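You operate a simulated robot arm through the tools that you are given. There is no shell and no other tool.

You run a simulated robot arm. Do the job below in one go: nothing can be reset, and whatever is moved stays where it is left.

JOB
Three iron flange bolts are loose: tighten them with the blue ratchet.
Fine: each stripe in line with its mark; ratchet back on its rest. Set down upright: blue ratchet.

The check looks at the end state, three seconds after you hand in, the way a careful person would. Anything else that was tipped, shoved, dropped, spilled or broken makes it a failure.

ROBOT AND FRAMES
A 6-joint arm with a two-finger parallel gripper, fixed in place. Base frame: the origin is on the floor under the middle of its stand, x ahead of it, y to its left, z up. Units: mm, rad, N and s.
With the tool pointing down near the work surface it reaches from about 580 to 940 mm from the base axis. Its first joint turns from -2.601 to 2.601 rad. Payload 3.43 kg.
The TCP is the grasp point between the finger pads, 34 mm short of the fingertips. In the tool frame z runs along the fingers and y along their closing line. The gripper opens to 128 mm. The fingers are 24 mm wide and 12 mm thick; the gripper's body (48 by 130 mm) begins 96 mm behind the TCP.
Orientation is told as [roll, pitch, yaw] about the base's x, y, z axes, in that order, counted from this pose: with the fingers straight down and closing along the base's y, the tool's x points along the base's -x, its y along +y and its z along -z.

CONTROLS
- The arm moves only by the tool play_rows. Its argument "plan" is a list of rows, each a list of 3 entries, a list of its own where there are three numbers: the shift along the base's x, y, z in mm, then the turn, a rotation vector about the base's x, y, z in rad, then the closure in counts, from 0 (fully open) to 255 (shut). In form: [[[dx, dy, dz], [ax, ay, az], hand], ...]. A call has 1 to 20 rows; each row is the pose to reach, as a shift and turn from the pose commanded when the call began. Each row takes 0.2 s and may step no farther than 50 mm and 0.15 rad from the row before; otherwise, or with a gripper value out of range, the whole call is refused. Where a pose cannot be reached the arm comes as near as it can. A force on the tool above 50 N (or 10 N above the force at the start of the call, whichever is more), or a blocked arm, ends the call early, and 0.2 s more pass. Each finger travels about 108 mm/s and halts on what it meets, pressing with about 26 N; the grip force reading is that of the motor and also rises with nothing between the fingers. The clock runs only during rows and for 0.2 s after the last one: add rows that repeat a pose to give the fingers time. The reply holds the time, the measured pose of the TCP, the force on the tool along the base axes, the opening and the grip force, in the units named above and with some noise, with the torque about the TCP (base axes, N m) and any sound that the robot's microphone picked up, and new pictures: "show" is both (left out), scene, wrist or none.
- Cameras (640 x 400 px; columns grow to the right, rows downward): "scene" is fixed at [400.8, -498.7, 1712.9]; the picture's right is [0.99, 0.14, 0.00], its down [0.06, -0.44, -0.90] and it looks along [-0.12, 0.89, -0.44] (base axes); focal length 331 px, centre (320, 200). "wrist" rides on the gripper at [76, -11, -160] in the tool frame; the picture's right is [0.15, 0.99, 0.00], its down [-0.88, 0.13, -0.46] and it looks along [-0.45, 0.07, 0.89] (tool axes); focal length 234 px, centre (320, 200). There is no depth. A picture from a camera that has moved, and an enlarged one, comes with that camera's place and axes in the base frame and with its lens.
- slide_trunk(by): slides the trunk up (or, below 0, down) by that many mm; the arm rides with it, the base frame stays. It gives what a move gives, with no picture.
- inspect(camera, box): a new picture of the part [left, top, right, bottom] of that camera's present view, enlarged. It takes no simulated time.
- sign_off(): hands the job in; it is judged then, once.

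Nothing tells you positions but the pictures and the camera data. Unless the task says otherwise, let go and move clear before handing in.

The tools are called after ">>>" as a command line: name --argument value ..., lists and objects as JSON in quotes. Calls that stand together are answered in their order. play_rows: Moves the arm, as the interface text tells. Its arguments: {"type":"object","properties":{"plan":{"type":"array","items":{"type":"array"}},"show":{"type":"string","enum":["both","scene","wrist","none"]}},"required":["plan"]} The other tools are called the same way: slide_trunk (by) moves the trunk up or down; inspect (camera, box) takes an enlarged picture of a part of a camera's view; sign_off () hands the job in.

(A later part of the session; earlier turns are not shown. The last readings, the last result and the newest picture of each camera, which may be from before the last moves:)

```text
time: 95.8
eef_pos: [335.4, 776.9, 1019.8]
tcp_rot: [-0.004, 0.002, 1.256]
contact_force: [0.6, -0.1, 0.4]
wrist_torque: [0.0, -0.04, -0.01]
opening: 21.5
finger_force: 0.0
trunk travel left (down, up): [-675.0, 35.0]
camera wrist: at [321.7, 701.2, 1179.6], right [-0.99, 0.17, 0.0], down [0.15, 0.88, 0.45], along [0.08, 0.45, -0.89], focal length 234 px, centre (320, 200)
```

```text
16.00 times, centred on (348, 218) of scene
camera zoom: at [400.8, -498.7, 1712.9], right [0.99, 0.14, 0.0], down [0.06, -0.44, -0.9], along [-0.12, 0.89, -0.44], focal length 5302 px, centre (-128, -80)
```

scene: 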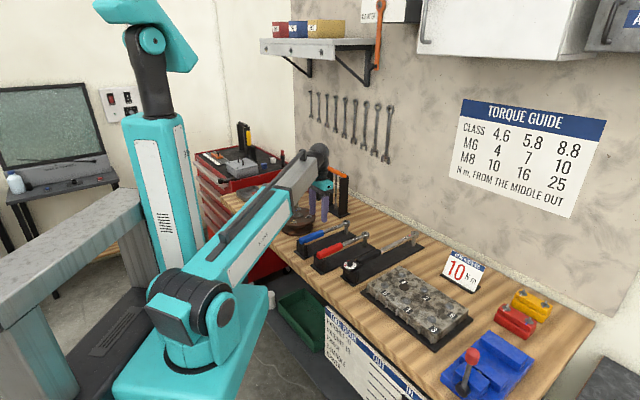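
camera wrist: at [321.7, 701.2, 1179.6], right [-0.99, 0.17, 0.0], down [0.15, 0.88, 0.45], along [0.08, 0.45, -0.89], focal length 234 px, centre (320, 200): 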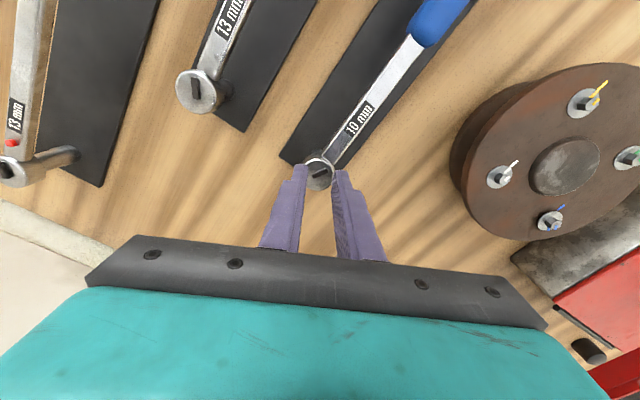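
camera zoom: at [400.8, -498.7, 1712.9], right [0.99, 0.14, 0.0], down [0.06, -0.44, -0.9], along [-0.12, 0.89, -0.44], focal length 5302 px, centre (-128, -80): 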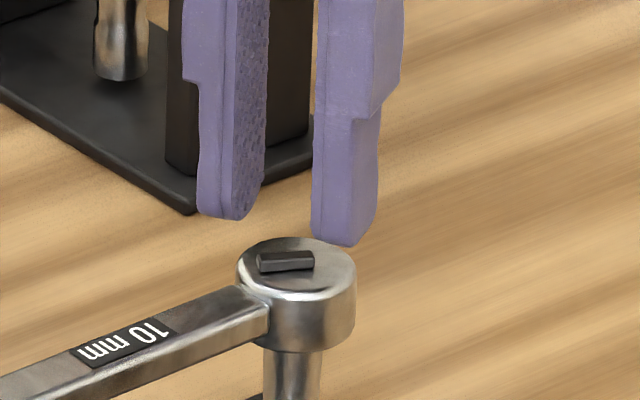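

Triangulating the lever gives about (335.5, 775.5) with its top at z≈977. The fingers are centred on it, so I'll come down until the tips straddle it.

>>> play_rows --plan '[[[0, -0.4, -4], [0, 0, 0], 212], [[0, -0.4, -8], [0, 0, 0], 212], [[0, -0.4, -10], [0, 0, 0], 212], [[0, -0.4, -10], [0, 0, 0], 212]]' --show "none"

>>> inspect --camera "scene" --box '[336, 210, 360, 225]'

>>> inspect --camera "wrist" --box '[280, 145, 360, 195]'

```text
time: 96.8
eef_pos: [336.3, 776.0, 1011.3]
tcp_rot: [-0.003, 0.0, 1.257]
contact_force: [-0.8, -0.9, 0.7]
wrist_torque: [0.02, -0.04, 0.0]
opening: 21.6
finger_force: 0.1
trunk travel left (down, up): [-675.0, 35.0]
```

```text
16.00 times, centred on (348, 218) of scene
camera zoom: at [400.8, -498.7, 1712.9], right [0.99, 0.14, 0.0], down [0.06, -0.44, -0.9], along [-0.12, 0.89, -0.44], focal length 5302 px, centre (-128, -80)
```

zoom: 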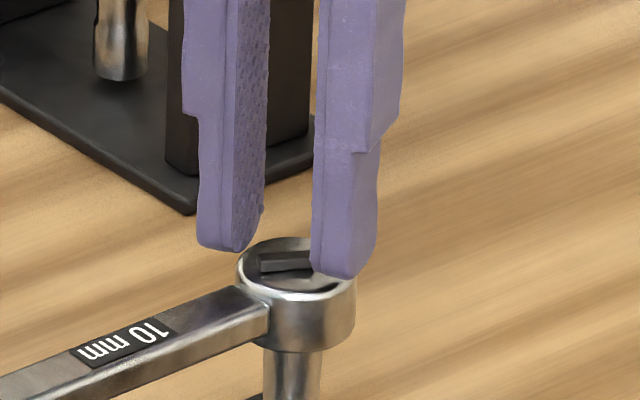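

```text
8.00 times, centred on (320, 170) of wrist
camera zoom: at [322.1, 700.2, 1170.0], right [-0.99, 0.17, 0.0], down [0.15, 0.88, 0.45], along [0.08, 0.45, -0.89], focal length 1873 px, centre (320, 440)
```

zoom: 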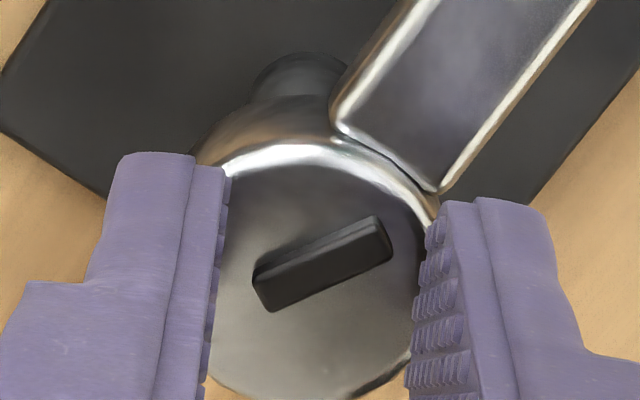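

The tips straddle the lever. I'll go down 1.6 mm more and close gradually to turn it.

>>> play_rows --plan '[[[-0.3, 0, -0.8], [0, 0, 0], 212], [[-0.3, 0, -1.6], [0, 0, 0], 212], [[-0.3, 0, -1.6], [0, 0, 0], 222], [[-0.3, 0, -1.6], [0, 0, 0], 230], [[-0.3, 0, -1.6], [0, 0, 0], 230]]' --show "none"

>>> inspect --camera "wrist" --box '[280, 145, 360, 195]'

>>> inspect --camera "scene" --box '[336, 210, 360, 225]'

```text
time: 98.0
eef_pos: [334.6, 775.0, 1010.5]
tcp_rot: [-0.005, 0.001, 1.257]
contact_force: [0.7, -0.7, 0.1]
wrist_torque: [0.02, 0.02, 0.04]
opening: 12.5
finger_force: 0.1
trunk travel left (down, up): [-675.0, 35.0]
```

```text
8.00 times, centred on (320, 170) of wrist
camera zoom: at [321.5, 700.4, 1168.9], right [-0.99, 0.17, 0.0], down [0.15, 0.88, 0.45], along [0.08, 0.45, -0.89], focal length 1873 px, centre (320, 440)
```

zoom: 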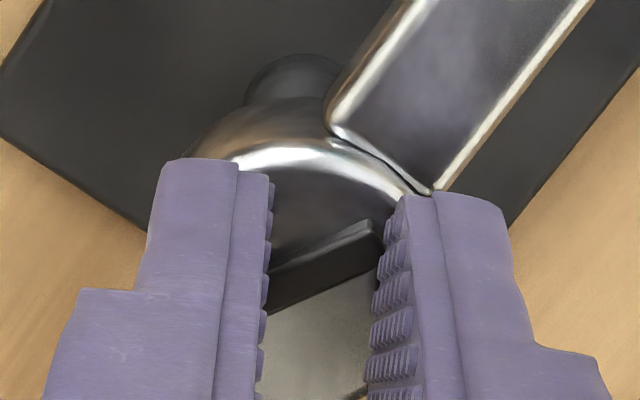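

```text
16.00 times, centred on (348, 218) of scene
camera zoom: at [400.8, -498.7, 1712.9], right [0.99, 0.14, 0.0], down [0.06, -0.44, -0.9], along [-0.12, 0.89, -0.44], focal length 5302 px, centre (-128, -80)
```

zoom: 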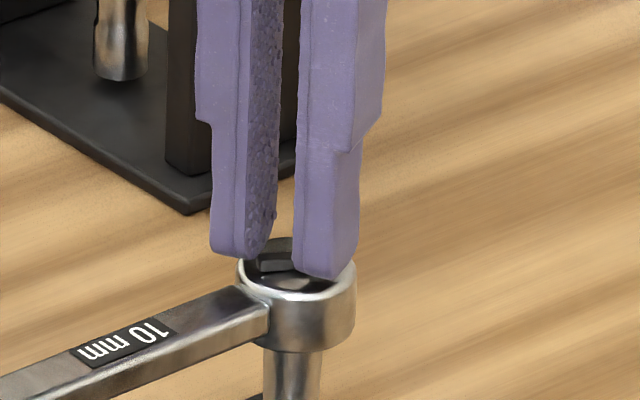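

The pads may still be passing above the lever. I'll reopen, find the head's top by a light touch and then try again.

>>> play_rows --plan '[[[0, 0, 0], [0, 0, 0], 212], [[0, 0, -0.7], [0, 0, 0], 212], [[0, 0, -1.4], [0, 0, 0], 212], [[0, 0, -1.4], [0, 0, 0], 212]]' --show "none"

```text
time: 99.0
eef_pos: [335.9, 776.8, 1009.2]
tcp_rot: [-0.002, -0.002, 1.256]
contact_force: [-0.2, -0.8, -0.4]
wrist_torque: [0.01, -0.01, 0.03]
opening: 21.5
finger_force: 0.1
trunk travel left (down, up): [-675.0, 35.0]
```

>>> play_rows --plan '[[[0, 0, -0.7], [0, 0, 0], 212], [[0, 0, -1.4], [0, 0, 0], 212], [[0, 0, -1.4], [0, 0, 0], 212]]' --show "none"

>>> inspect --camera "scene" --box '[336, 210, 360, 225]'

```text
time: 99.8
eef_pos: [335.3, 775.2, 1005.8]
tcp_rot: [-0.004, -0.001, 1.258]
contact_force: [0.8, 0.0, -0.4]
wrist_torque: [0.03, -0.03, 0.03]
opening: 21.5
finger_force: 0.0
trunk travel left (down, up): [-675.0, 35.0]
```

```text
16.00 times, centred on (348, 218) of scene
camera zoom: at [400.8, -498.7, 1712.9], right [0.99, 0.14, 0.0], down [0.06, -0.44, -0.9], along [-0.12, 0.89, -0.44], focal length 5302 px, centre (-128, -80)
```

zoom: 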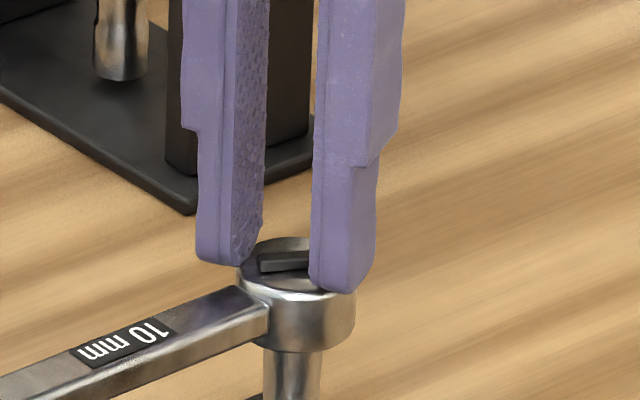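

>>> inspect --camera "wrist" --box '[280, 145, 360, 195]'

```text
8.00 times, centred on (320, 170) of wrist
camera zoom: at [321.9, 700.2, 1165.5], right [-0.99, 0.17, 0.0], down [0.15, 0.88, 0.45], along [0.08, 0.45, -0.89], focal length 1873 px, centre (320, 440)
```

zoom: 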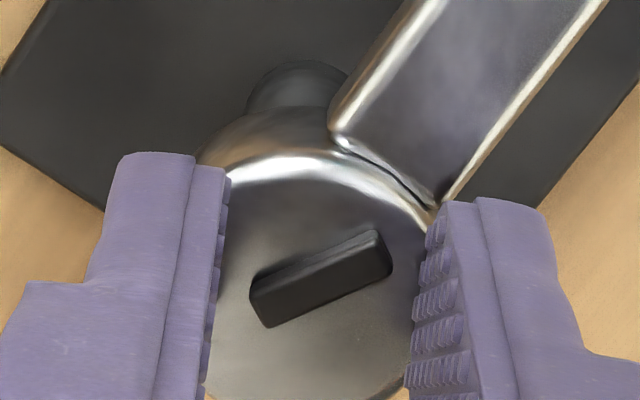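

Comparing both cameras, the head's top is nearer z≈971 and the lever centre is about 3 mm further along y than the fingers. I'll shift and touch down gently.

>>> play_rows --plan '[[[0.5, 1.6, 1], [0, 0, 0], 212], [[1.0, 3.1, 1], [0, 0, 0], 212], [[1.0, 3.1, 0], [0, 0, 0], 212], [[1.0, 3.1, -0.6], [0, 0, 0], 212], [[1.0, 3.1, -0.6], [0, 0, 0], 212]]' --show "none"

>>> inspect --camera "scene" --box '[336, 210, 360, 225]'

>>> inspect --camera "wrist" --box '[280, 145, 360, 195]'

```text
time: 101.0
eef_pos: [336.6, 779.4, 1006.0]
tcp_rot: [-0.004, 0.0, 1.257]
contact_force: [-0.9, 0.3, 0.1]
wrist_torque: [0.0, -0.01, 0.04]
opening: 21.7
finger_force: 0.2
trunk travel left (down, up): [-675.0, 35.0]
```

```text
16.00 times, centred on (348, 218) of scene
camera zoom: at [400.8, -498.7, 1712.9], right [0.99, 0.14, 0.0], down [0.06, -0.44, -0.9], along [-0.12, 0.89, -0.44], focal length 5302 px, centre (-128, -80)
```

zoom: 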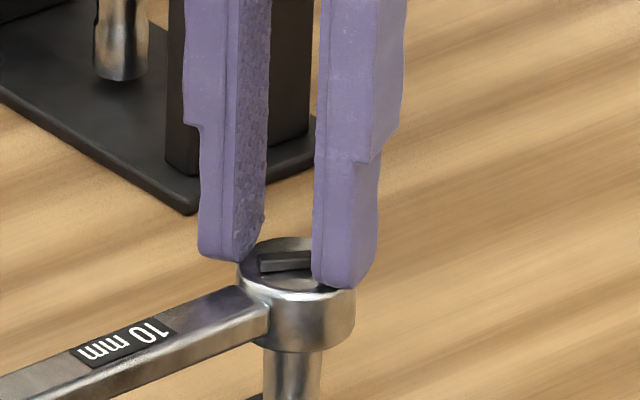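

```text
8.00 times, centred on (320, 170) of wrist
camera zoom: at [322.2, 703.6, 1165.0], right [-0.99, 0.17, 0.0], down [0.15, 0.88, 0.45], along [0.08, 0.45, -0.89], focal length 1873 px, centre (320, 440)
```

zoom: 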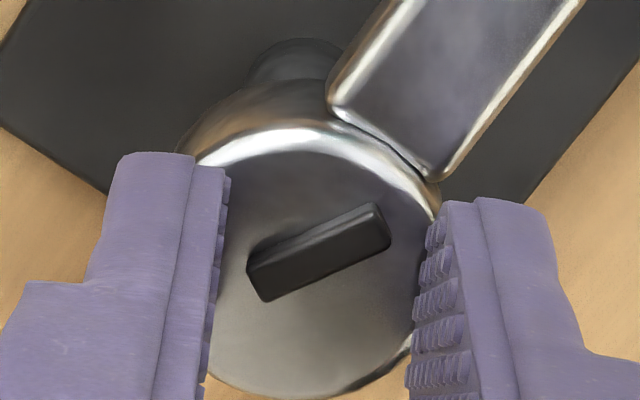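

>>> play_rows --plan '[[[0, 0, 0], [0, 0, 0], 222], [[0, 0, 0], [0, 0, 0], 230], [[0, 0, 0], [0, 0, 0], 236], [[0, 0, 0], [0, 0, 0], 236]]' --show "none"

>>> inspect --camera "wrist" --box '[280, 145, 360, 195]'

>>> inspect --camera "scene" --box '[336, 210, 360, 225]'

```text
time: 102.0
eef_pos: [336.4, 778.5, 1005.1]
tcp_rot: [-0.004, 0.0, 1.257]
contact_force: [2.6, 0.4, 4.6]
wrist_torque: [0.03, -0.11, -0.03]
opening: 10.7
finger_force: 1.1
trunk travel left (down, up): [-675.0, 35.0]
```

```text
8.00 times, centred on (320, 170) of wrist
camera zoom: at [322.4, 703.3, 1165.3], right [-0.99, 0.17, 0.0], down [0.15, 0.88, 0.46], along [0.08, 0.45, -0.89], focal length 1873 px, centre (320, 440)
```

zoom: 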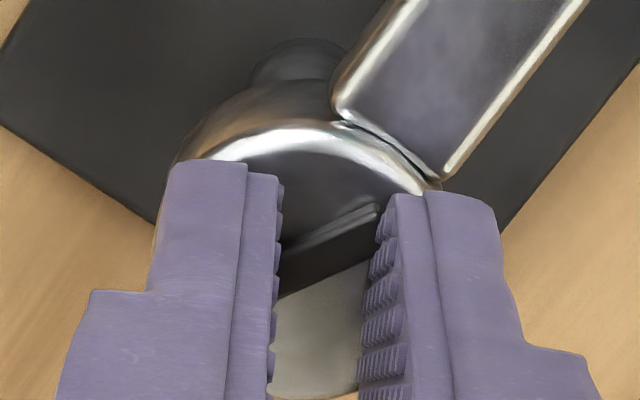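

```text
16.00 times, centred on (348, 218) of scene
camera zoom: at [400.8, -498.7, 1712.9], right [0.99, 0.14, 0.0], down [0.06, -0.44, -0.9], along [-0.12, 0.89, -0.44], focal length 5302 px, centre (-128, -80)
```

zoom: 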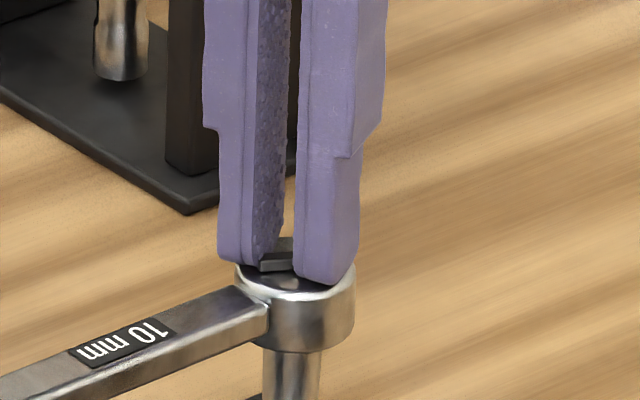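

The pads ride on top of the lever, so I need to be lower. I'll reopen and go down another 2 mm or so, watching for touch.

>>> play_rows --plan '[[[0, 0, 0.5], [0, 0, 0], 212], [[0, 0, 0], [0, 0, 0], 212], [[0, 0, -0.8], [0, 0, 0], 212], [[0, 0, -1.6], [0, 0, 0], 212], [[0, 0, -1.6], [0, 0, 0], 212]]' --show "none"

>>> inspect --camera "scene" --box '[336, 210, 360, 225]'

```text
time: 103.2
eef_pos: [335.5, 777.5, 1004.9]
tcp_rot: [-0.005, -0.002, 1.257]
contact_force: [-1.3, 1.7, 15.3]
wrist_torque: [0.05, -0.13, -0.11]
opening: 20.7
finger_force: 0.0
trunk travel left (down, up): [-675.0, 35.0]
```

```text
16.00 times, centred on (348, 218) of scene
camera zoom: at [400.8, -498.7, 1712.9], right [0.99, 0.14, 0.0], down [0.06, -0.44, -0.9], along [-0.12, 0.89, -0.44], focal length 5302 px, centre (-128, -80)
```

zoom: 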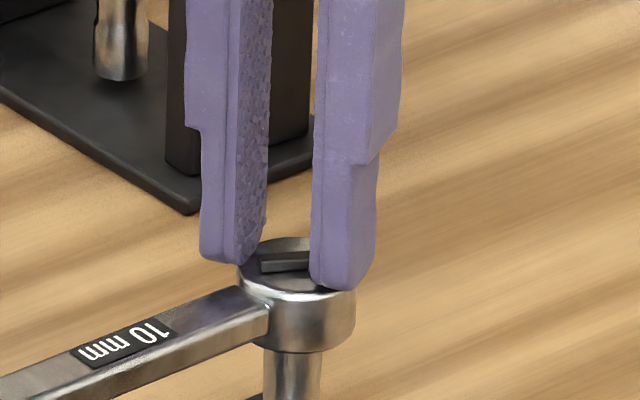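

Tips now touch the head's top (15 N), so the level is found. I'll back off slightly and squeeze more firmly in stages.

>>> play_rows --plan '[[[0, 0, 1.0], [0, 0, 0], 212], [[0, 0, 1.0], [0, 0, 0], 226], [[0, 0, 1.0], [0, 0, 0], 236], [[0, 0, 1.0], [0, 0, 0], 244], [[0, 0, 1.0], [0, 0, 0], 244]]' --show "none"

>>> inspect --camera "wrist" --box '[280, 145, 360, 195]'

>>> inspect --camera "scene" --box '[336, 210, 360, 225]'

```text
time: 104.4
eef_pos: [336.4, 776.9, 1005.9]
tcp_rot: [-0.005, 0.001, 1.256]
contact_force: [5.4, 0.1, 15.3]
wrist_torque: [-0.01, -0.22, 0.05]
opening: 9.3
finger_force: 3.1
trunk travel left (down, up): [-675.0, 35.0]
```

```text
8.00 times, centred on (320, 170) of wrist
camera zoom: at [323.0, 701.9, 1165.2], right [-0.99, 0.17, 0.0], down [0.15, 0.88, 0.46], along [0.08, 0.45, -0.89], focal length 1873 px, centre (320, 440)
```

zoom: 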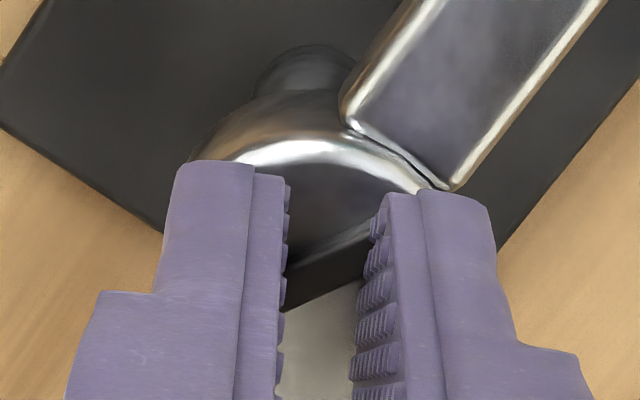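

```text
16.00 times, centred on (348, 218) of scene
camera zoom: at [400.8, -498.7, 1712.9], right [0.99, 0.14, 0.0], down [0.06, -0.44, -0.9], along [-0.12, 0.89, -0.44], focal length 5302 px, centre (-128, -80)
```

zoom: 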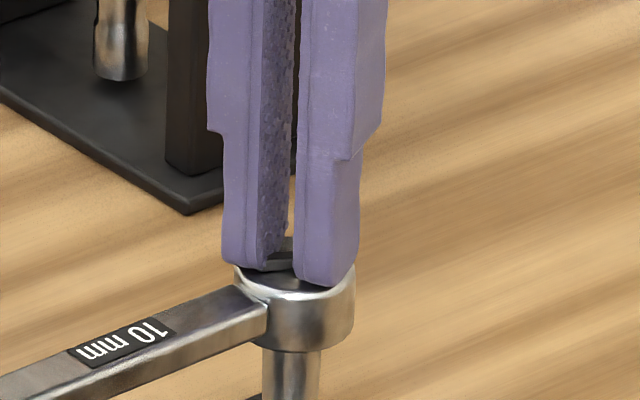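

The squeeze force is still small. I'll raise 1 mm to clear the head surface and close with full force to see whether the lever gives.

>>> play_rows --plan '[[[0, 0, 0.5], [0, 0, 0], 230], [[0, 0, 1.2], [0, 0, 0], 215], [[0, 0, 1.2], [0, 0, 0], 215]]' --show "none"

>>> inspect --camera "wrist" --box '[280, 145, 360, 195]'

```text
time: 105.2
eef_pos: [335.9, 777.9, 1005.4]
tcp_rot: [-0.002, 0.001, 1.257]
contact_force: [-1.9, -0.8, 3.6]
wrist_torque: [-0.01, 0.0, 0.0]
opening: 19.8
finger_force: 0.1
trunk travel left (down, up): [-675.0, 35.0]
```

```text
8.00 times, centred on (320, 170) of wrist
camera zoom: at [322.4, 703.0, 1165.1], right [-0.99, 0.17, 0.0], down [0.15, 0.88, 0.45], along [0.08, 0.45, -0.89], focal length 1873 px, centre (320, 440)
```

zoom: 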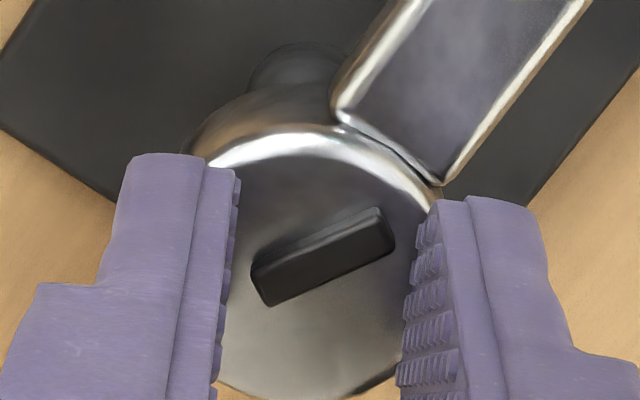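

>>> play_rows --plan '[[[0, 0, 1.0], [0, 0, 0], 215], [[0, 0, 1.0], [0, 0, 0], 228], [[0, 0, 1.0], [0, 0, 0], 240], [[0, 0, 1.0], [0, 0, 0], 250], [[0, 0, 1.0], [0, 0, 0], 250]]' --show "none"

>>> inspect --camera "wrist" --box '[280, 145, 360, 195]'

>>> inspect --camera "scene" --box '[336, 210, 360, 225]'

```text
time: 106.4
eef_pos: [336.4, 778.4, 1006.9]
tcp_rot: [-0.004, 0.0, 1.257]
contact_force: [-0.8, 0.1, 0.8]
wrist_torque: [0.02, -0.01, 0.04]
opening: 2.6
finger_force: 0.0
trunk travel left (down, up): [-675.0, 35.0]
```

```text
8.00 times, centred on (320, 170) of wrist
camera zoom: at [322.5, 703.3, 1166.3], right [-0.99, 0.17, 0.0], down [0.15, 0.88, 0.45], along [0.08, 0.45, -0.89], focal length 1873 px, centre (320, 440)
```

zoom: 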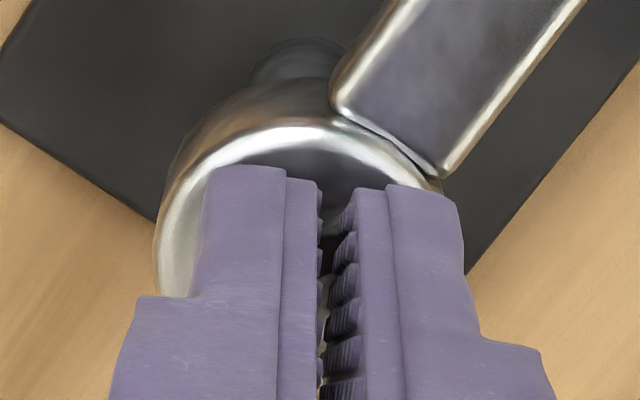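

```text
16.00 times, centred on (348, 218) of scene
camera zoom: at [400.8, -498.7, 1712.9], right [0.99, 0.14, 0.0], down [0.06, -0.44, -0.9], along [-0.12, 0.89, -0.44], focal length 5302 px, centre (-128, -80)
```

zoom: 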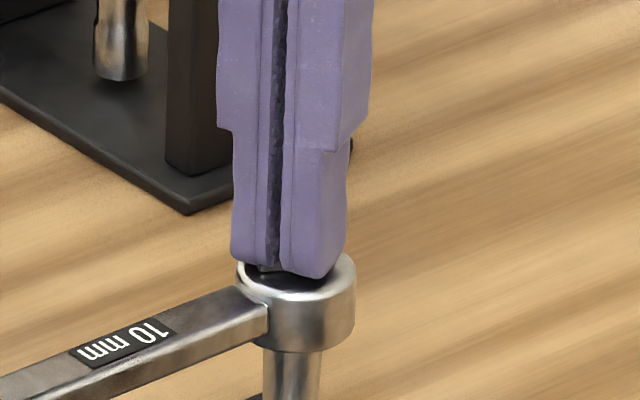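

The fingers closed fully at this height without resistance. I'll reopen, rise a little and check the lever.

>>> play_rows --plan '[[[0, 0, 3], [0, 0, 0], 225], [[0, 0, 12], [0, 0, 0], 205], [[0, 0, 30], [0, 0, 0], 190], [[0, 0, 30], [0, 0, 0], 190]]' --show "none"

>>> inspect --camera "wrist" --box '[280, 135, 360, 185]'

>>> inspect --camera "scene" --box '[336, 210, 360, 225]'

>>> inspect --camera "wrist" --box '[160, 60, 240, 110]'

```text
time: 107.4
eef_pos: [337.0, 779.0, 1038.0]
tcp_rot: [-0.003, 0.002, 1.256]
contact_force: [-0.2, -0.3, -0.5]
wrist_torque: [0.02, 0.01, 0.05]
opening: 32.3
finger_force: 0.0
trunk travel left (down, up): [-675.0, 35.0]
```

```text
8.00 times, centred on (320, 160) of wrist
camera zoom: at [322.9, 702.9, 1197.9], right [-0.99, 0.17, 0.0], down [0.15, 0.88, 0.45], along [0.08, 0.45, -0.89], focal length 1873 px, centre (320, 520)
```

zoom: 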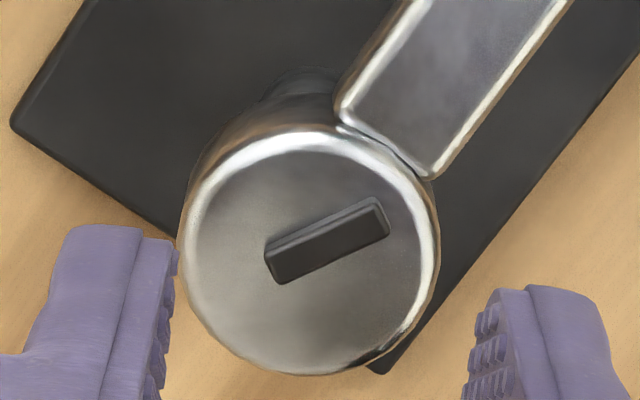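

```text
16.00 times, centred on (348, 218) of scene
camera zoom: at [400.8, -498.7, 1712.9], right [0.99, 0.14, 0.0], down [0.06, -0.44, -0.9], along [-0.12, 0.89, -0.44], focal length 5302 px, centre (-128, -80)
```

zoom: 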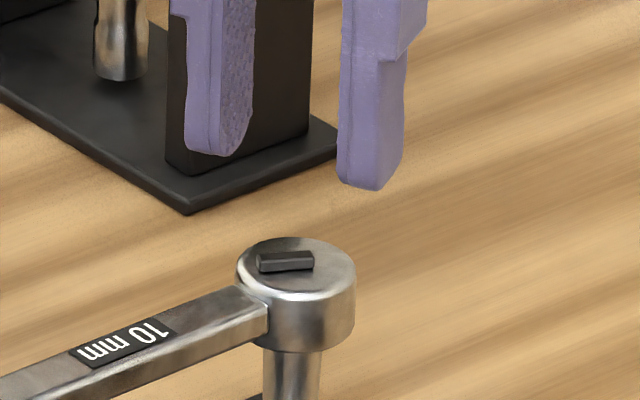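

```text
8.00 times, centred on (200, 85) of wrist
camera zoom: at [322.9, 702.9, 1197.9], right [-0.99, 0.17, 0.0], down [0.15, 0.88, 0.45], along [0.08, 0.45, -0.89], focal length 1873 px, centre (1280, 1120)
```

zoom: 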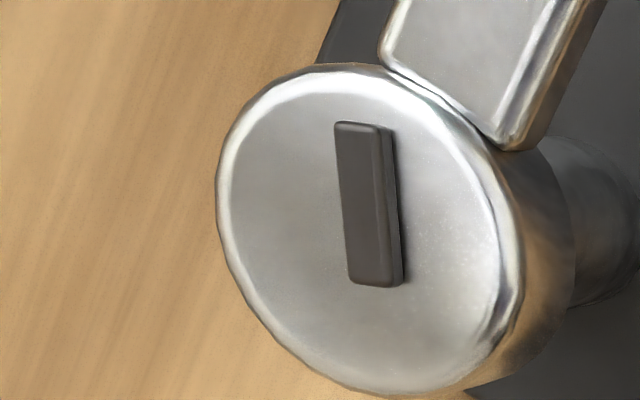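

The pads pass through the lever, so squeezing has no effect and it is still reversed. One thing stands out: blue was the only bolt where my first swing after seating was counter-clockwise, and that is exactly when the lever changed. So the ratchet may set itself by the first swing after seating. I'll re-grip it and test that with a clockwise first swing.

>>> play_rows --plan '[[[-10, -10, 20], [0, 0, -0.05], 180], [[-35, -36, 32], [0, 0, -0.17], 150], [[-62, -64, 32.5], [0, 0, -0.3], 120], [[-88, -90, 32.5], [0, 0, -0.41], 110], [[-105.3, -107.3, 32.5], [0, 0, -0.47], 110], [[-105.3, -107.3, 10], [0, 0, -0.47], 110], [[-105.3, -107.3, 10], [0, 0, -0.47], 110]]' --show "wrist"

>>> inspect --camera "wrist" --box '[280, 120, 360, 170]'

```text
time: 109.0
eef_pos: [230.9, 671.4, 1047.3]
tcp_rot: [-0.004, 0.001, 0.787]
contact_force: [-0.4, 0.5, 0.4]
wrist_torque: [-0.01, 0.0, 0.0]
opening: 72.9
finger_force: 0.0
trunk travel left (down, up): [-675.0, 35.0]
camera wrist: at [184.3, 610.1, 1206.4], right [-0.8, 0.59, 0.0], down [0.53, 0.72, 0.45], along [0.27, 0.36, -0.89], focal length 234 px, centre (320, 200)
```

wrist: 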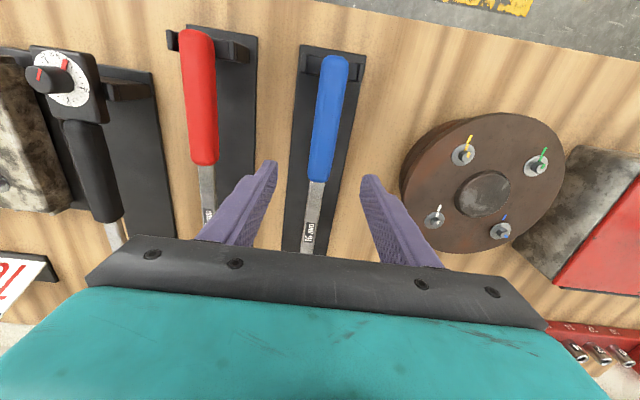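

```text
8.00 times, centred on (320, 145) of wrist
camera zoom: at [184.3, 610.1, 1206.4], right [-0.8, 0.59, 0.0], down [0.53, 0.72, 0.45], along [0.27, 0.36, -0.89], focal length 1873 px, centre (320, 640)
```

zoom: 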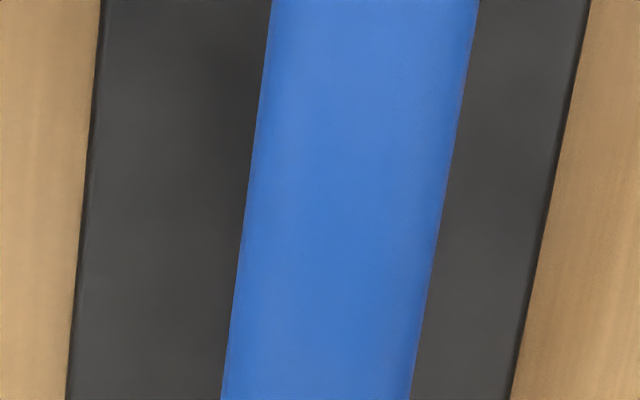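

>>> play_rows --plan '[[[-0.6, 0.6, -25], [0, 0, 0], 110], [[-0.6, 0.6, -50], [0, 0, 0], 110], [[-0.6, 0.6, -68], [0, 0, 0], 110], [[-0.6, 0.6, -76.5], [0, 0, 0], 110], [[-0.6, 0.6, -76.5], [0, 0, 0], 150], [[-0.6, 0.6, -76.5], [0, 0, 0], 200], [[-0.6, 0.6, -76.5], [0, 0, 0], 255], [[-0.6, 0.6, -76.5], [0, 0, 0], 255], [[-0.6, 0.6, -76.5], [0, 0, 0], 255], [[-0.6, 0.6, -66.5], [0, 0, 0], 255], [[-0.6, 0.6, -46.5], [0, 0, 0], 255], [[-0.6, 0.6, -46.5], [0, 0, 0], 255]]' --show "none"

>>> inspect --camera "scene" --box '[290, 210, 370, 260]'

```text
time: 111.6
eef_pos: [231.0, 671.3, 1001.1]
tcp_rot: [-0.006, 0.003, 0.788]
contact_force: [-0.5, 0.8, -3.8]
wrist_torque: [-0.19, 0.19, 0.0]
opening: 24.5
finger_force: 26.4
trunk travel left (down, up): [-675.0, 35.0]
```

```text
8.00 times, centred on (330, 235) of scene
camera zoom: at [400.8, -498.7, 1712.9], right [0.99, 0.14, 0.0], down [0.06, -0.44, -0.9], along [-0.12, 0.89, -0.44], focal length 2651 px, centre (240, -80)
```

zoom: 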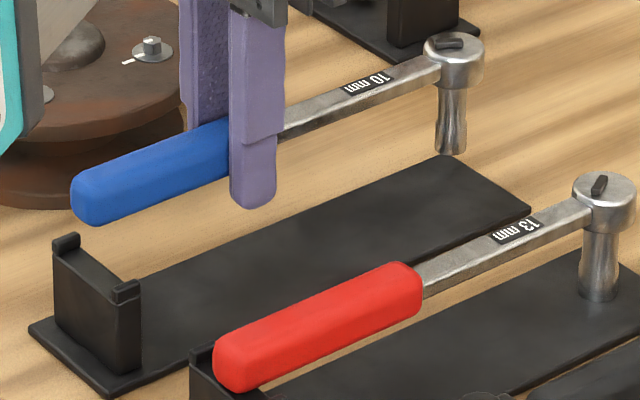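

Gripped again and level. I'll carry it back over the blue bolt at the same handle angle it left with (ψ≈1.402).

>>> play_rows --plan '[[[0, 0, 30], [0, 0, 0], 255], [[-8, 3, 60], [0, 0, 0.03], 255], [[-28, 9, 85], [0, 0, 0.12], 255], [[-52, 17, 90], [0, 0, 0.22], 255], [[-76, 24, 90], [0, 0, 0.32], 255], [[-100, 32, 90], [0, 0, 0.42], 255], [[-122, 39, 88], [0, 0, 0.51], 255], [[-140, 45, 82], [0, 0, 0.58], 255], [[-149.7, 48, 76], [0, 0, 0.615], 255], [[-149.7, 48, 74], [0, 0, 0.615], 255], [[-149.7, 48, 74], [0, 0, 0.615], 255]]' --show "none"

>>> inspect --camera "scene" --box '[285, 193, 309, 208]'

```text
time: 114.0
eef_pos: [80.8, 721.2, 1075.1]
tcp_rot: [-0.003, 0.001, 1.403]
contact_force: [0.5, 0.7, -3.7]
wrist_torque: [-0.27, 0.04, -0.01]
opening: 24.9
finger_force: 25.6
trunk travel left (down, up): [-675.0, 35.0]
```

```text
16.00 times, centred on (297, 200) of scene
camera zoom: at [400.8, -498.7, 1712.9], right [0.99, 0.14, 0.0], down [0.06, -0.44, -0.9], along [-0.12, 0.89, -0.44], focal length 5302 px, centre (688, 192)
```

zoom: 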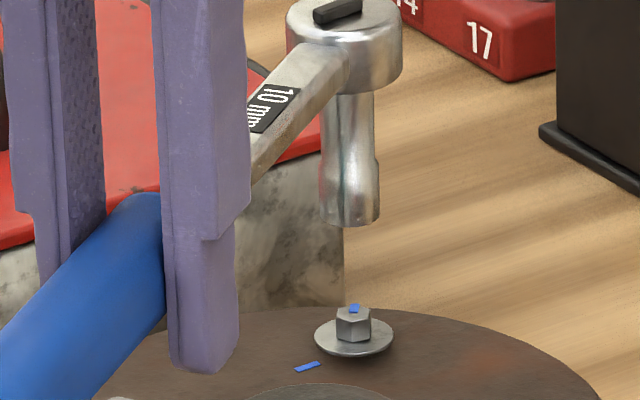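

Sideways it's aligned within 0.3 mm. I'll lower to just above the bolt.

>>> play_rows --plan '[[[0.2, -0.7, -10], [0, 0, 0], 255], [[0.2, -0.7, -20], [0, 0, 0], 255], [[0.2, -0.7, -27], [0, 0, 0], 255], [[0.2, -0.7, -30], [0, 0, 0], 255], [[0.2, -0.7, -30], [0, 0, 0], 255]]' --show "none"

>>> inspect --camera "scene" --box '[285, 195, 309, 210]'

```text
time: 115.2
eef_pos: [81.0, 719.4, 1045.1]
tcp_rot: [-0.004, 0.001, 1.402]
contact_force: [-0.1, 1.2, -4.6]
wrist_torque: [-0.24, 0.03, 0.03]
opening: 25.0
finger_force: 26.1
trunk travel left (down, up): [-675.0, 35.0]
```

```text
16.00 times, centred on (297, 202) of scene
camera zoom: at [400.8, -498.7, 1712.9], right [0.99, 0.14, 0.0], down [0.06, -0.44, -0.9], along [-0.12, 0.89, -0.44], focal length 5302 px, centre (688, 160)
```

zoom: 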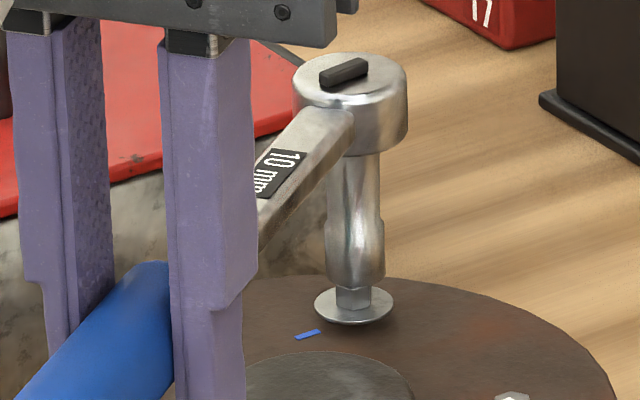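

>>> play_rows --plan '[[[-0.5, 0, -1.5], [0, 0, 0], 255], [[-0.5, 0, -3], [0, 0, 0], 255], [[-0.5, 0, -4], [0, 0, 0], 255], [[-0.5, 0, -5], [0, 0, 0], 255], [[-0.5, 0, -5], [0, 0, 0], 255]]' --show "none"

>>> inspect --camera "scene" --box '[285, 195, 309, 210]'

```text
time: 116.4
eef_pos: [79.6, 718.9, 1039.0]
tcp_rot: [-0.003, 0.002, 1.402]
contact_force: [0.0, 0.3, -4.4]
wrist_torque: [-0.28, 0.02, 0.0]
opening: 25.0
finger_force: 26.1
trunk travel left (down, up): [-675.0, 35.0]
```

```text
16.00 times, centred on (297, 202) of scene
camera zoom: at [400.8, -498.7, 1712.9], right [0.99, 0.14, 0.0], down [0.06, -0.44, -0.9], along [-0.12, 0.89, -0.44], focal length 5302 px, centre (688, 160)
```

zoom: 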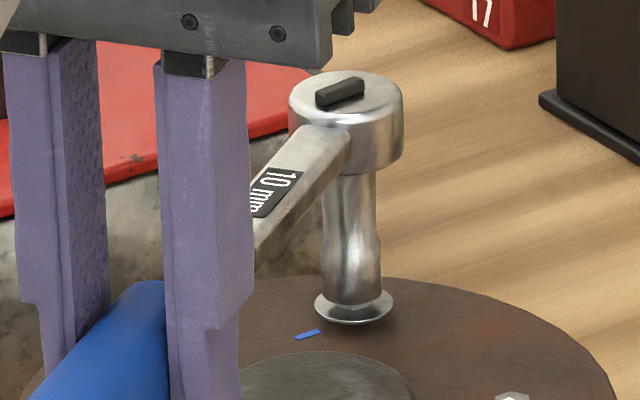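

>>> play_rows --plan '[[[0.3, 0, -1.2], [0, 0, 0], 255], [[0.3, 0, -2.4], [0, 0, 0], 255], [[0.3, 0, -3.6], [0, 0, 0], 255], [[0.3, 0, -4.6], [0, 0, 0], 255], [[0.3, 0, -4.6], [0, 0, 0], 255]]' --show "none"

>>> inspect --camera "scene" --box '[285, 195, 309, 210]'

```text
time: 117.6
eef_pos: [80.4, 719.5, 1034.4]
tcp_rot: [-0.005, 0.003, 1.402]
contact_force: [0.4, 0.1, -4.0]
wrist_torque: [-0.24, 0.09, -0.02]
opening: 25.0
finger_force: 25.8
trunk travel left (down, up): [-675.0, 35.0]
```

```text
16.00 times, centred on (297, 202) of scene
camera zoom: at [400.8, -498.7, 1712.9], right [0.99, 0.14, 0.0], down [0.06, -0.44, -0.9], along [-0.12, 0.89, -0.44], focal length 5302 px, centre (688, 160)
```

zoom: 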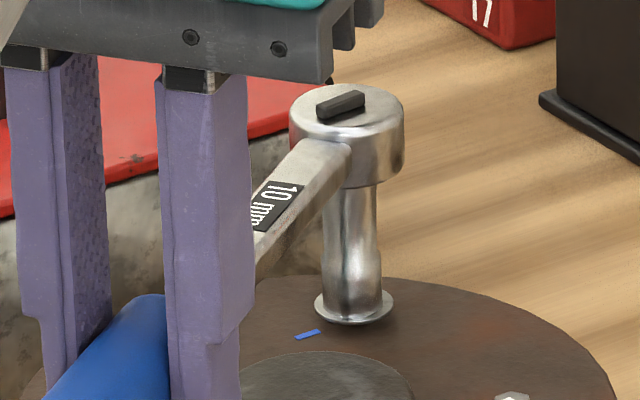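

Seated. Now a clockwise first swing of 0.2 rad, watching the lever and stripe.

>>> play_rows --plan '[[[-7.7, 1.6, 0], [0, 0, -0.05], 255], [[-15.2, 3.4, 0], [0, 0, -0.1], 255], [[-22.6, 5.7, 0], [0, 0, -0.15], 255], [[-29.9, 8.2, 0], [0, 0, -0.2], 255], [[-29.9, 8.2, 0], [0, 0, -0.2], 255]]' --show "none"

>>> inspect --camera "scene" --box '[285, 195, 309, 210]'

```text
time: 118.8
eef_pos: [50.0, 727.3, 1035.4]
tcp_rot: [-0.004, 0.002, 1.201]
contact_force: [0.2, -0.6, -4.6]
wrist_torque: [-0.24, 0.1, 0.0]
opening: 24.7
finger_force: 25.8
trunk travel left (down, up): [-675.0, 35.0]
```

```text
16.00 times, centred on (297, 202) of scene
camera zoom: at [400.8, -498.7, 1712.9], right [0.99, 0.14, 0.0], down [0.06, -0.44, -0.9], along [-0.12, 0.89, -0.44], focal length 5302 px, centre (688, 160)
```

zoom: 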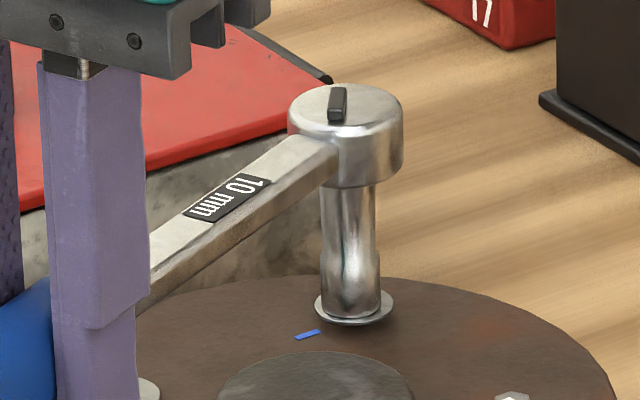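

The lever snapped back to tightening, confirming that the first swing after seating sets the direction. I'll keep driving clockwise to ψ≈0.60.

>>> play_rows --plan '[[[-14.2, 6.3, 0], [0, 0, -0.1], 255], [[-27.7, 14.0, 0], [0, 0, -0.2], 255], [[-40.3, 23.0, 0], [0, 0, -0.3], 255], [[-52.0, 33.2, 0], [0, 0, -0.4], 255], [[-62.6, 44.5, 0], [0, 0, -0.5], 255], [[-72.0, 56.9, 0], [0, 0, -0.6], 255], [[-72.0, 56.9, 0], [0, 0, -0.6], 255]]' --show "none"

>>> inspect --camera "scene" --box '[285, 195, 309, 210]'

```text
time: 120.4
eef_pos: [-21.6, 785.2, 1034.4]
tcp_rot: [-0.005, -0.001, 0.6]
contact_force: [4.4, 1.2, -3.9]
wrist_torque: [-0.16, 0.03, -0.32]
opening: 24.9
finger_force: 26.6
trunk travel left (down, up): [-675.0, 35.0]
```

```text
16.00 times, centred on (297, 202) of scene
camera zoom: at [400.8, -498.7, 1712.9], right [0.99, 0.14, 0.0], down [0.06, -0.44, -0.9], along [-0.12, 0.89, -0.44], focal length 5302 px, centre (688, 160)
```

zoom: 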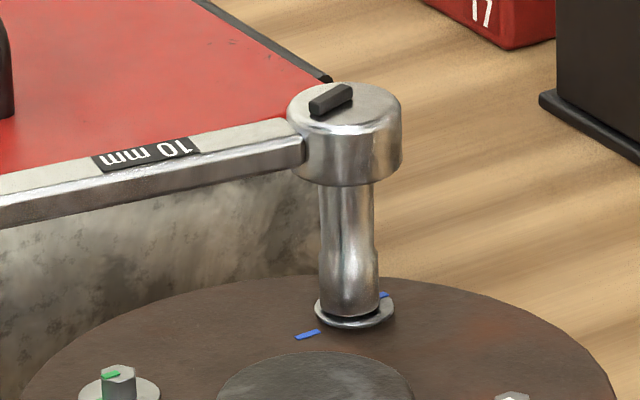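

Blue has turned about 46° clockwise and its stripe is back at the right side. Now the backstroke while still seated.

>>> play_rows --plan '[[[12.2, -14.1, 0], [0, 0, 0.12], 255], [[25.2, -27.2, 0], [0, 0, 0.24], 255], [[39.7, -38.7, 0], [0, 0, 0.36], 255], [[55.5, -48.4, 0], [0, 0, 0.48], 255], [[72.4, -56.0, 0], [0, 0, 0.6], 255], [[90.0, -61.7, 0], [0, 0, 0.72], 255], [[108.2, -65.1, 0], [0, 0, 0.84], 255], [[126.6, -66.4, 0], [0, 0, 0.96], 255], [[145.1, -65.4, 0], [0, 0, 1.08], 255], [[163.3, -62.3, 0], [0, 0, 1.2], 255], [[181.1, -57.0, 0], [0, 0, 1.32], 255], [[198.0, -49.6, 0], [0, 0, 1.44], 255], [[214.0, -40.2, 0], [0, 0, 1.56], 255], [[228.7, -29.0, 0], [0, 0, 1.68], 255], [[242.0, -16.1, 0], [0, 0, 1.8], 255], [[249.9, -6.6, 0], [0, 0, 1.88], 255], [[249.9, -6.6, 0], [0, 0, 1.88], 255]]' --show "none"

>>> inspect --camera "scene" --box '[276, 190, 324, 220]'

```text
time: 124.0
eef_pos: [228.3, 777.8, 1035.4]
tcp_rot: [-0.003, 0.0, 2.483]
contact_force: [-1.4, 0.9, -4.9]
wrist_torque: [-0.16, -0.07, 0.16]
opening: 24.7
finger_force: 26.3
trunk travel left (down, up): [-675.0, 35.0]
```

```text
13.33 times, centred on (300, 205) of scene
camera zoom: at [400.8, -498.7, 1712.9], right [0.99, 0.14, 0.0], down [0.06, -0.44, -0.9], along [-0.12, 0.89, -0.44], focal length 4418 px, centre (587, 133)
```

zoom: 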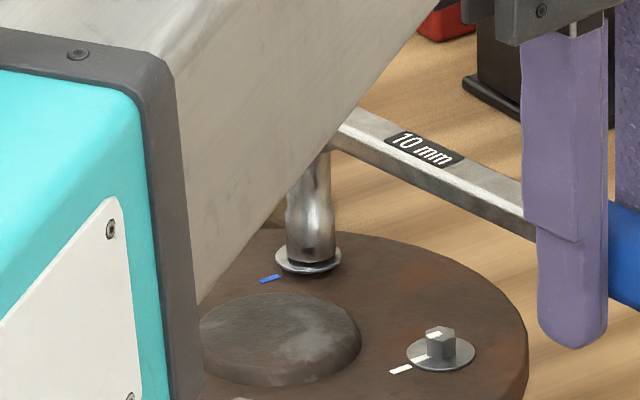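

Now the long clockwise stroke from ψ≈2.48 down to ≈0.70.

>>> play_rows --plan '[[[-10.1, -11.8, 0], [0, 0, -0.1], 255], [[-21.2, -22.4, 0], [0, 0, -0.2], 255], [[-33.4, -31.8, 0], [0, 0, -0.3], 255], [[-46.4, -40.1, 0], [0, 0, -0.4], 255], [[-60.3, -46.9, 0], [0, 0, -0.5], 255], [[-74.7, -52.4, 0], [0, 0, -0.6], 255], [[-89.6, -56.4, 0], [0, 0, -0.7], 255], [[-104.8, -58.8, 0], [0, 0, -0.8], 255], [[-120.2, -59.8, 0], [0, 0, -0.9], 255], [[-135.6, -59.2, 0], [0, 0, -1.0], 255], [[-150.9, -57.1, 0], [0, 0, -1.1], 255], [[-165.9, -53.4, 0], [0, 0, -1.2], 255], [[-180.4, -48.3, 0], [0, 0, -1.3], 255], [[-194.4, -41.8, 0], [0, 0, -1.4], 255], [[-207.6, -33.8, 0], [0, 0, -1.5], 255], [[-220.0, -24.6, 0], [0, 0, -1.6], 255], [[-231.4, -14.2, 0], [0, 0, -1.7], 255], [[-239.7, -5.2, 0], [0, 0, -1.78], 255]]' --show "none"

>>> inspect --camera "scene" --box '[285, 195, 309, 210]'

```text
time: 127.8
eef_pos: [-10.4, 772.5, 1035.0]
tcp_rot: [-0.004, 0.001, 0.701]
contact_force: [-0.9, 0.0, -3.5]
wrist_torque: [-0.17, 0.19, 0.02]
opening: 24.9
finger_force: 25.9
trunk travel left (down, up): [-675.0, 35.0]
```

```text
16.00 times, centred on (297, 202) of scene
camera zoom: at [400.8, -498.7, 1712.9], right [0.99, 0.14, 0.0], down [0.06, -0.44, -0.9], along [-0.12, 0.89, -0.44], focal length 5302 px, centre (688, 160)
```

zoom: 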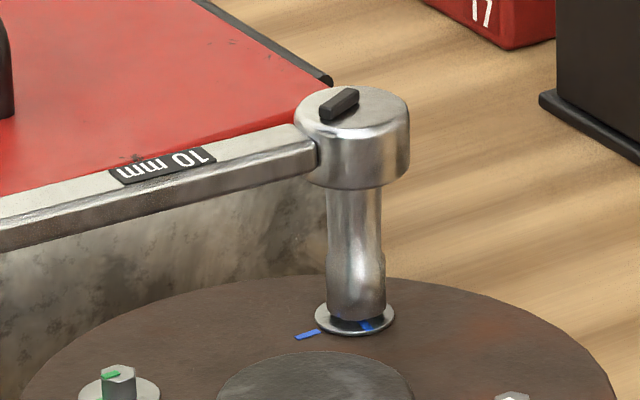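

Blue has about 80° to go. I'll ratchet back to ψ≈2.26, pressing down about a millimetre to follow the bolt, and start the next stroke.

>>> play_rows --plan '[[[12.7, -13.3, -0.4], [0, 0, 0.12], 255], [[27.0, -25.1, -0.8], [0, 0, 0.24], 255], [[42.6, -35.1, -1.2], [0, 0, 0.36], 255], [[59.3, -43.1, -1.2], [0, 0, 0.48], 255], [[76.8, -49.1, -1.2], [0, 0, 0.6], 255], [[94.9, -52.9, -1.2], [0, 0, 0.72], 255], [[113.3, -54.5, -1.2], [0, 0, 0.84], 255], [[131.8, -54.0, -1.2], [0, 0, 0.96], 255], [[150.1, -51.2, -1.2], [0, 0, 1.08], 255], [[168.0, -46.2, -1.2], [0, 0, 1.2], 255], [[185.1, -39.2, -1.2], [0, 0, 1.32], 255], [[201.2, -30.1, -1.2], [0, 0, 1.44], 255], [[216.2, -19.2, -1.2], [0, 0, 1.56], 255], [[203.8, -28.4, -1.2], [0, 0, 1.46], 255], [[190.6, -36.4, -1.2], [0, 0, 1.36], 255], [[176.6, -43.0, -1.2], [0, 0, 1.26], 255], [[162.1, -48.1, -1.2], [0, 0, 1.16], 255], [[147.1, -51.8, -1.2], [0, 0, 1.06], 255], [[131.8, -54.0, -1.2], [0, 0, 0.96], 255]]' --show "none"

>>> inspect --camera "scene" --box '[282, 195, 314, 215]'

```text
time: 131.8
eef_pos: [121.9, 719.0, 1034.3]
tcp_rot: [-0.005, 0.001, 1.661]
contact_force: [1.8, -0.6, -3.0]
wrist_torque: [-0.26, -0.19, 1.12]
opening: 25.2
finger_force: 25.8
trunk travel left (down, up): [-675.0, 35.0]
```

```text
16.00 times, centred on (298, 205) of scene
camera zoom: at [400.8, -498.7, 1712.9], right [0.99, 0.14, 0.0], down [0.06, -0.44, -0.9], along [-0.12, 0.89, -0.44], focal length 5302 px, centre (672, 120)
```

zoom: 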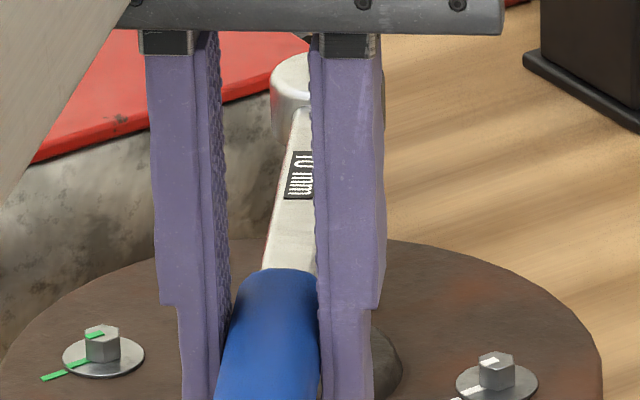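

Resistance is appearing. I'll continue forward to ψ≈0.96 and look.

>>> play_rows --plan '[[[-15.4, -0.6, 0], [0, 0, -0.1], 255], [[-30.8, 0.3, 0], [0, 0, -0.2], 255], [[-46.0, 2.8, 0], [0, 0, -0.3], 255], [[-60.9, 6.7, 0], [0, 0, -0.4], 255], [[-75.4, 12.1, 0], [0, 0, -0.5], 255], [[-89.2, 19.0, -0.2], [0, 0, -0.6], 255], [[-102.3, 27.1, -0.4], [0, 0, -0.7], 255]]' --show "none"

>>> inspect --camera "scene" --box '[285, 195, 309, 210]'

```text
time: 133.4
eef_pos: [21.8, 743.3, 1033.7]
tcp_rot: [-0.011, 0.002, 0.96]
contact_force: [22.9, -22.0, -1.5]
wrist_torque: [-0.65, -0.84, 0.76]
opening: 27.8
finger_force: 26.2
trunk travel left (down, up): [-675.0, 35.0]
```

```text
16.00 times, centred on (297, 202) of scene
camera zoom: at [400.8, -498.7, 1712.9], right [0.99, 0.14, 0.0], down [0.06, -0.44, -0.9], along [-0.12, 0.89, -0.44], focal length 5302 px, centre (688, 160)
```

zoom: 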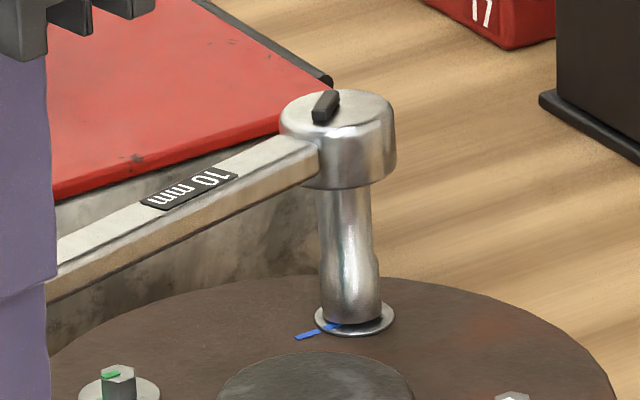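

Load is 32 N and about 10–13° remain on blue. Small steps from here.

>>> play_rows --plan '[[[-3.1, 2.3, -0.2], [0, 0, -0.025], 255], [[-6.2, 4.6, -0.3], [0, 0, -0.05], 255], [[-9.2, 7.0, -0.4], [0, 0, -0.075], 255], [[-12.2, 9.5, -0.5], [0, 0, -0.1], 255]]' --show "none"

>>> inspect --camera "scene" --box '[285, 195, 309, 210]'

```text
time: 134.4
eef_pos: [11.1, 751.7, 1035.0]
tcp_rot: [-0.011, 0.0, 0.861]
contact_force: [26.3, -22.7, -1.1]
wrist_torque: [-0.56, -0.87, 0.79]
opening: 28.5
finger_force: 25.8
trunk travel left (down, up): [-675.0, 35.0]
```

```text
16.00 times, centred on (297, 202) of scene
camera zoom: at [400.8, -498.7, 1712.9], right [0.99, 0.14, 0.0], down [0.06, -0.44, -0.9], along [-0.12, 0.89, -0.44], focal length 5302 px, centre (688, 160)
```

zoom: 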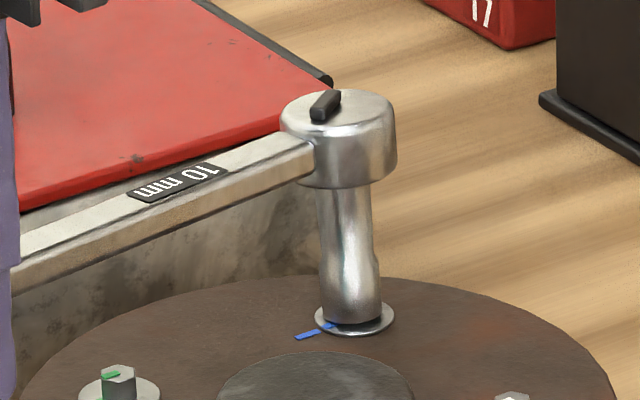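

>>> play_rows --plan '[[[-2.3, 2.0, -0.1], [0, 0, -0.02], 255], [[-4.6, 4.1, -0.2], [0, 0, -0.04], 255], [[-6.8, 6.2, -0.3], [0, 0, -0.06], 255], [[-9.0, 8.4, -0.3], [0, 0, -0.08], 255]]' --show "none"

>>> inspect --camera "scene" --box '[285, 195, 309, 210]'

```text
time: 135.4
eef_pos: [1.9, 759.2, 1034.0]
tcp_rot: [-0.012, 0.001, 0.778]
contact_force: [27.4, -27.0, -1.3]
wrist_torque: [-0.49, -0.88, 0.83]
opening: 28.7
finger_force: 25.7
trunk travel left (down, up): [-675.0, 35.0]
```

```text
16.00 times, centred on (297, 202) of scene
camera zoom: at [400.8, -498.7, 1712.9], right [0.99, 0.14, 0.0], down [0.06, -0.44, -0.9], along [-0.12, 0.89, -0.44], focal length 5302 px, centre (688, 160)
```

zoom: 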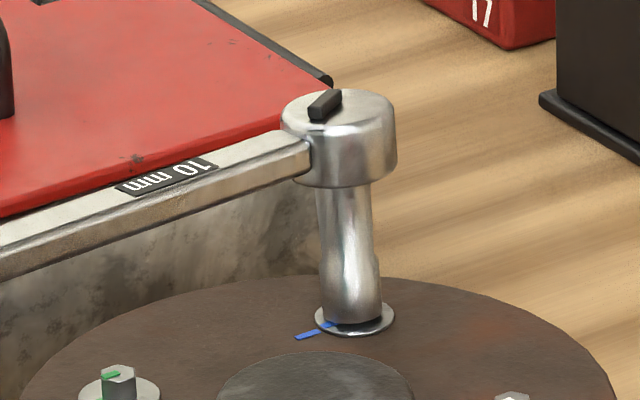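

>>> play_rows --plan '[[[-1.7, 1.7, -0.1], [0, 0, -0.016], 255], [[-3.4, 3.4, -0.1], [0, 0, -0.032], 255]]' --show "none"

>>> inspect --camera "scene" --box '[285, 195, 309, 210]'

```text
time: 136.0
eef_pos: [-1.8, 761.7, 1034.0]
tcp_rot: [-0.012, 0.0, 0.749]
contact_force: [26.9, -28.5, -0.2]
wrist_torque: [-0.42, -0.92, 0.8]
opening: 29.0
finger_force: 26.0
trunk travel left (down, up): [-675.0, 35.0]
```

```text
16.00 times, centred on (297, 202) of scene
camera zoom: at [400.8, -498.7, 1712.9], right [0.99, 0.14, 0.0], down [0.06, -0.44, -0.9], along [-0.12, 0.89, -0.44], focal length 5302 px, centre (688, 160)
```

zoom: 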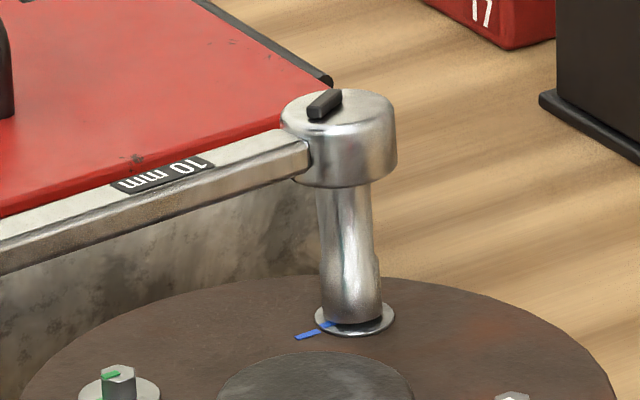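

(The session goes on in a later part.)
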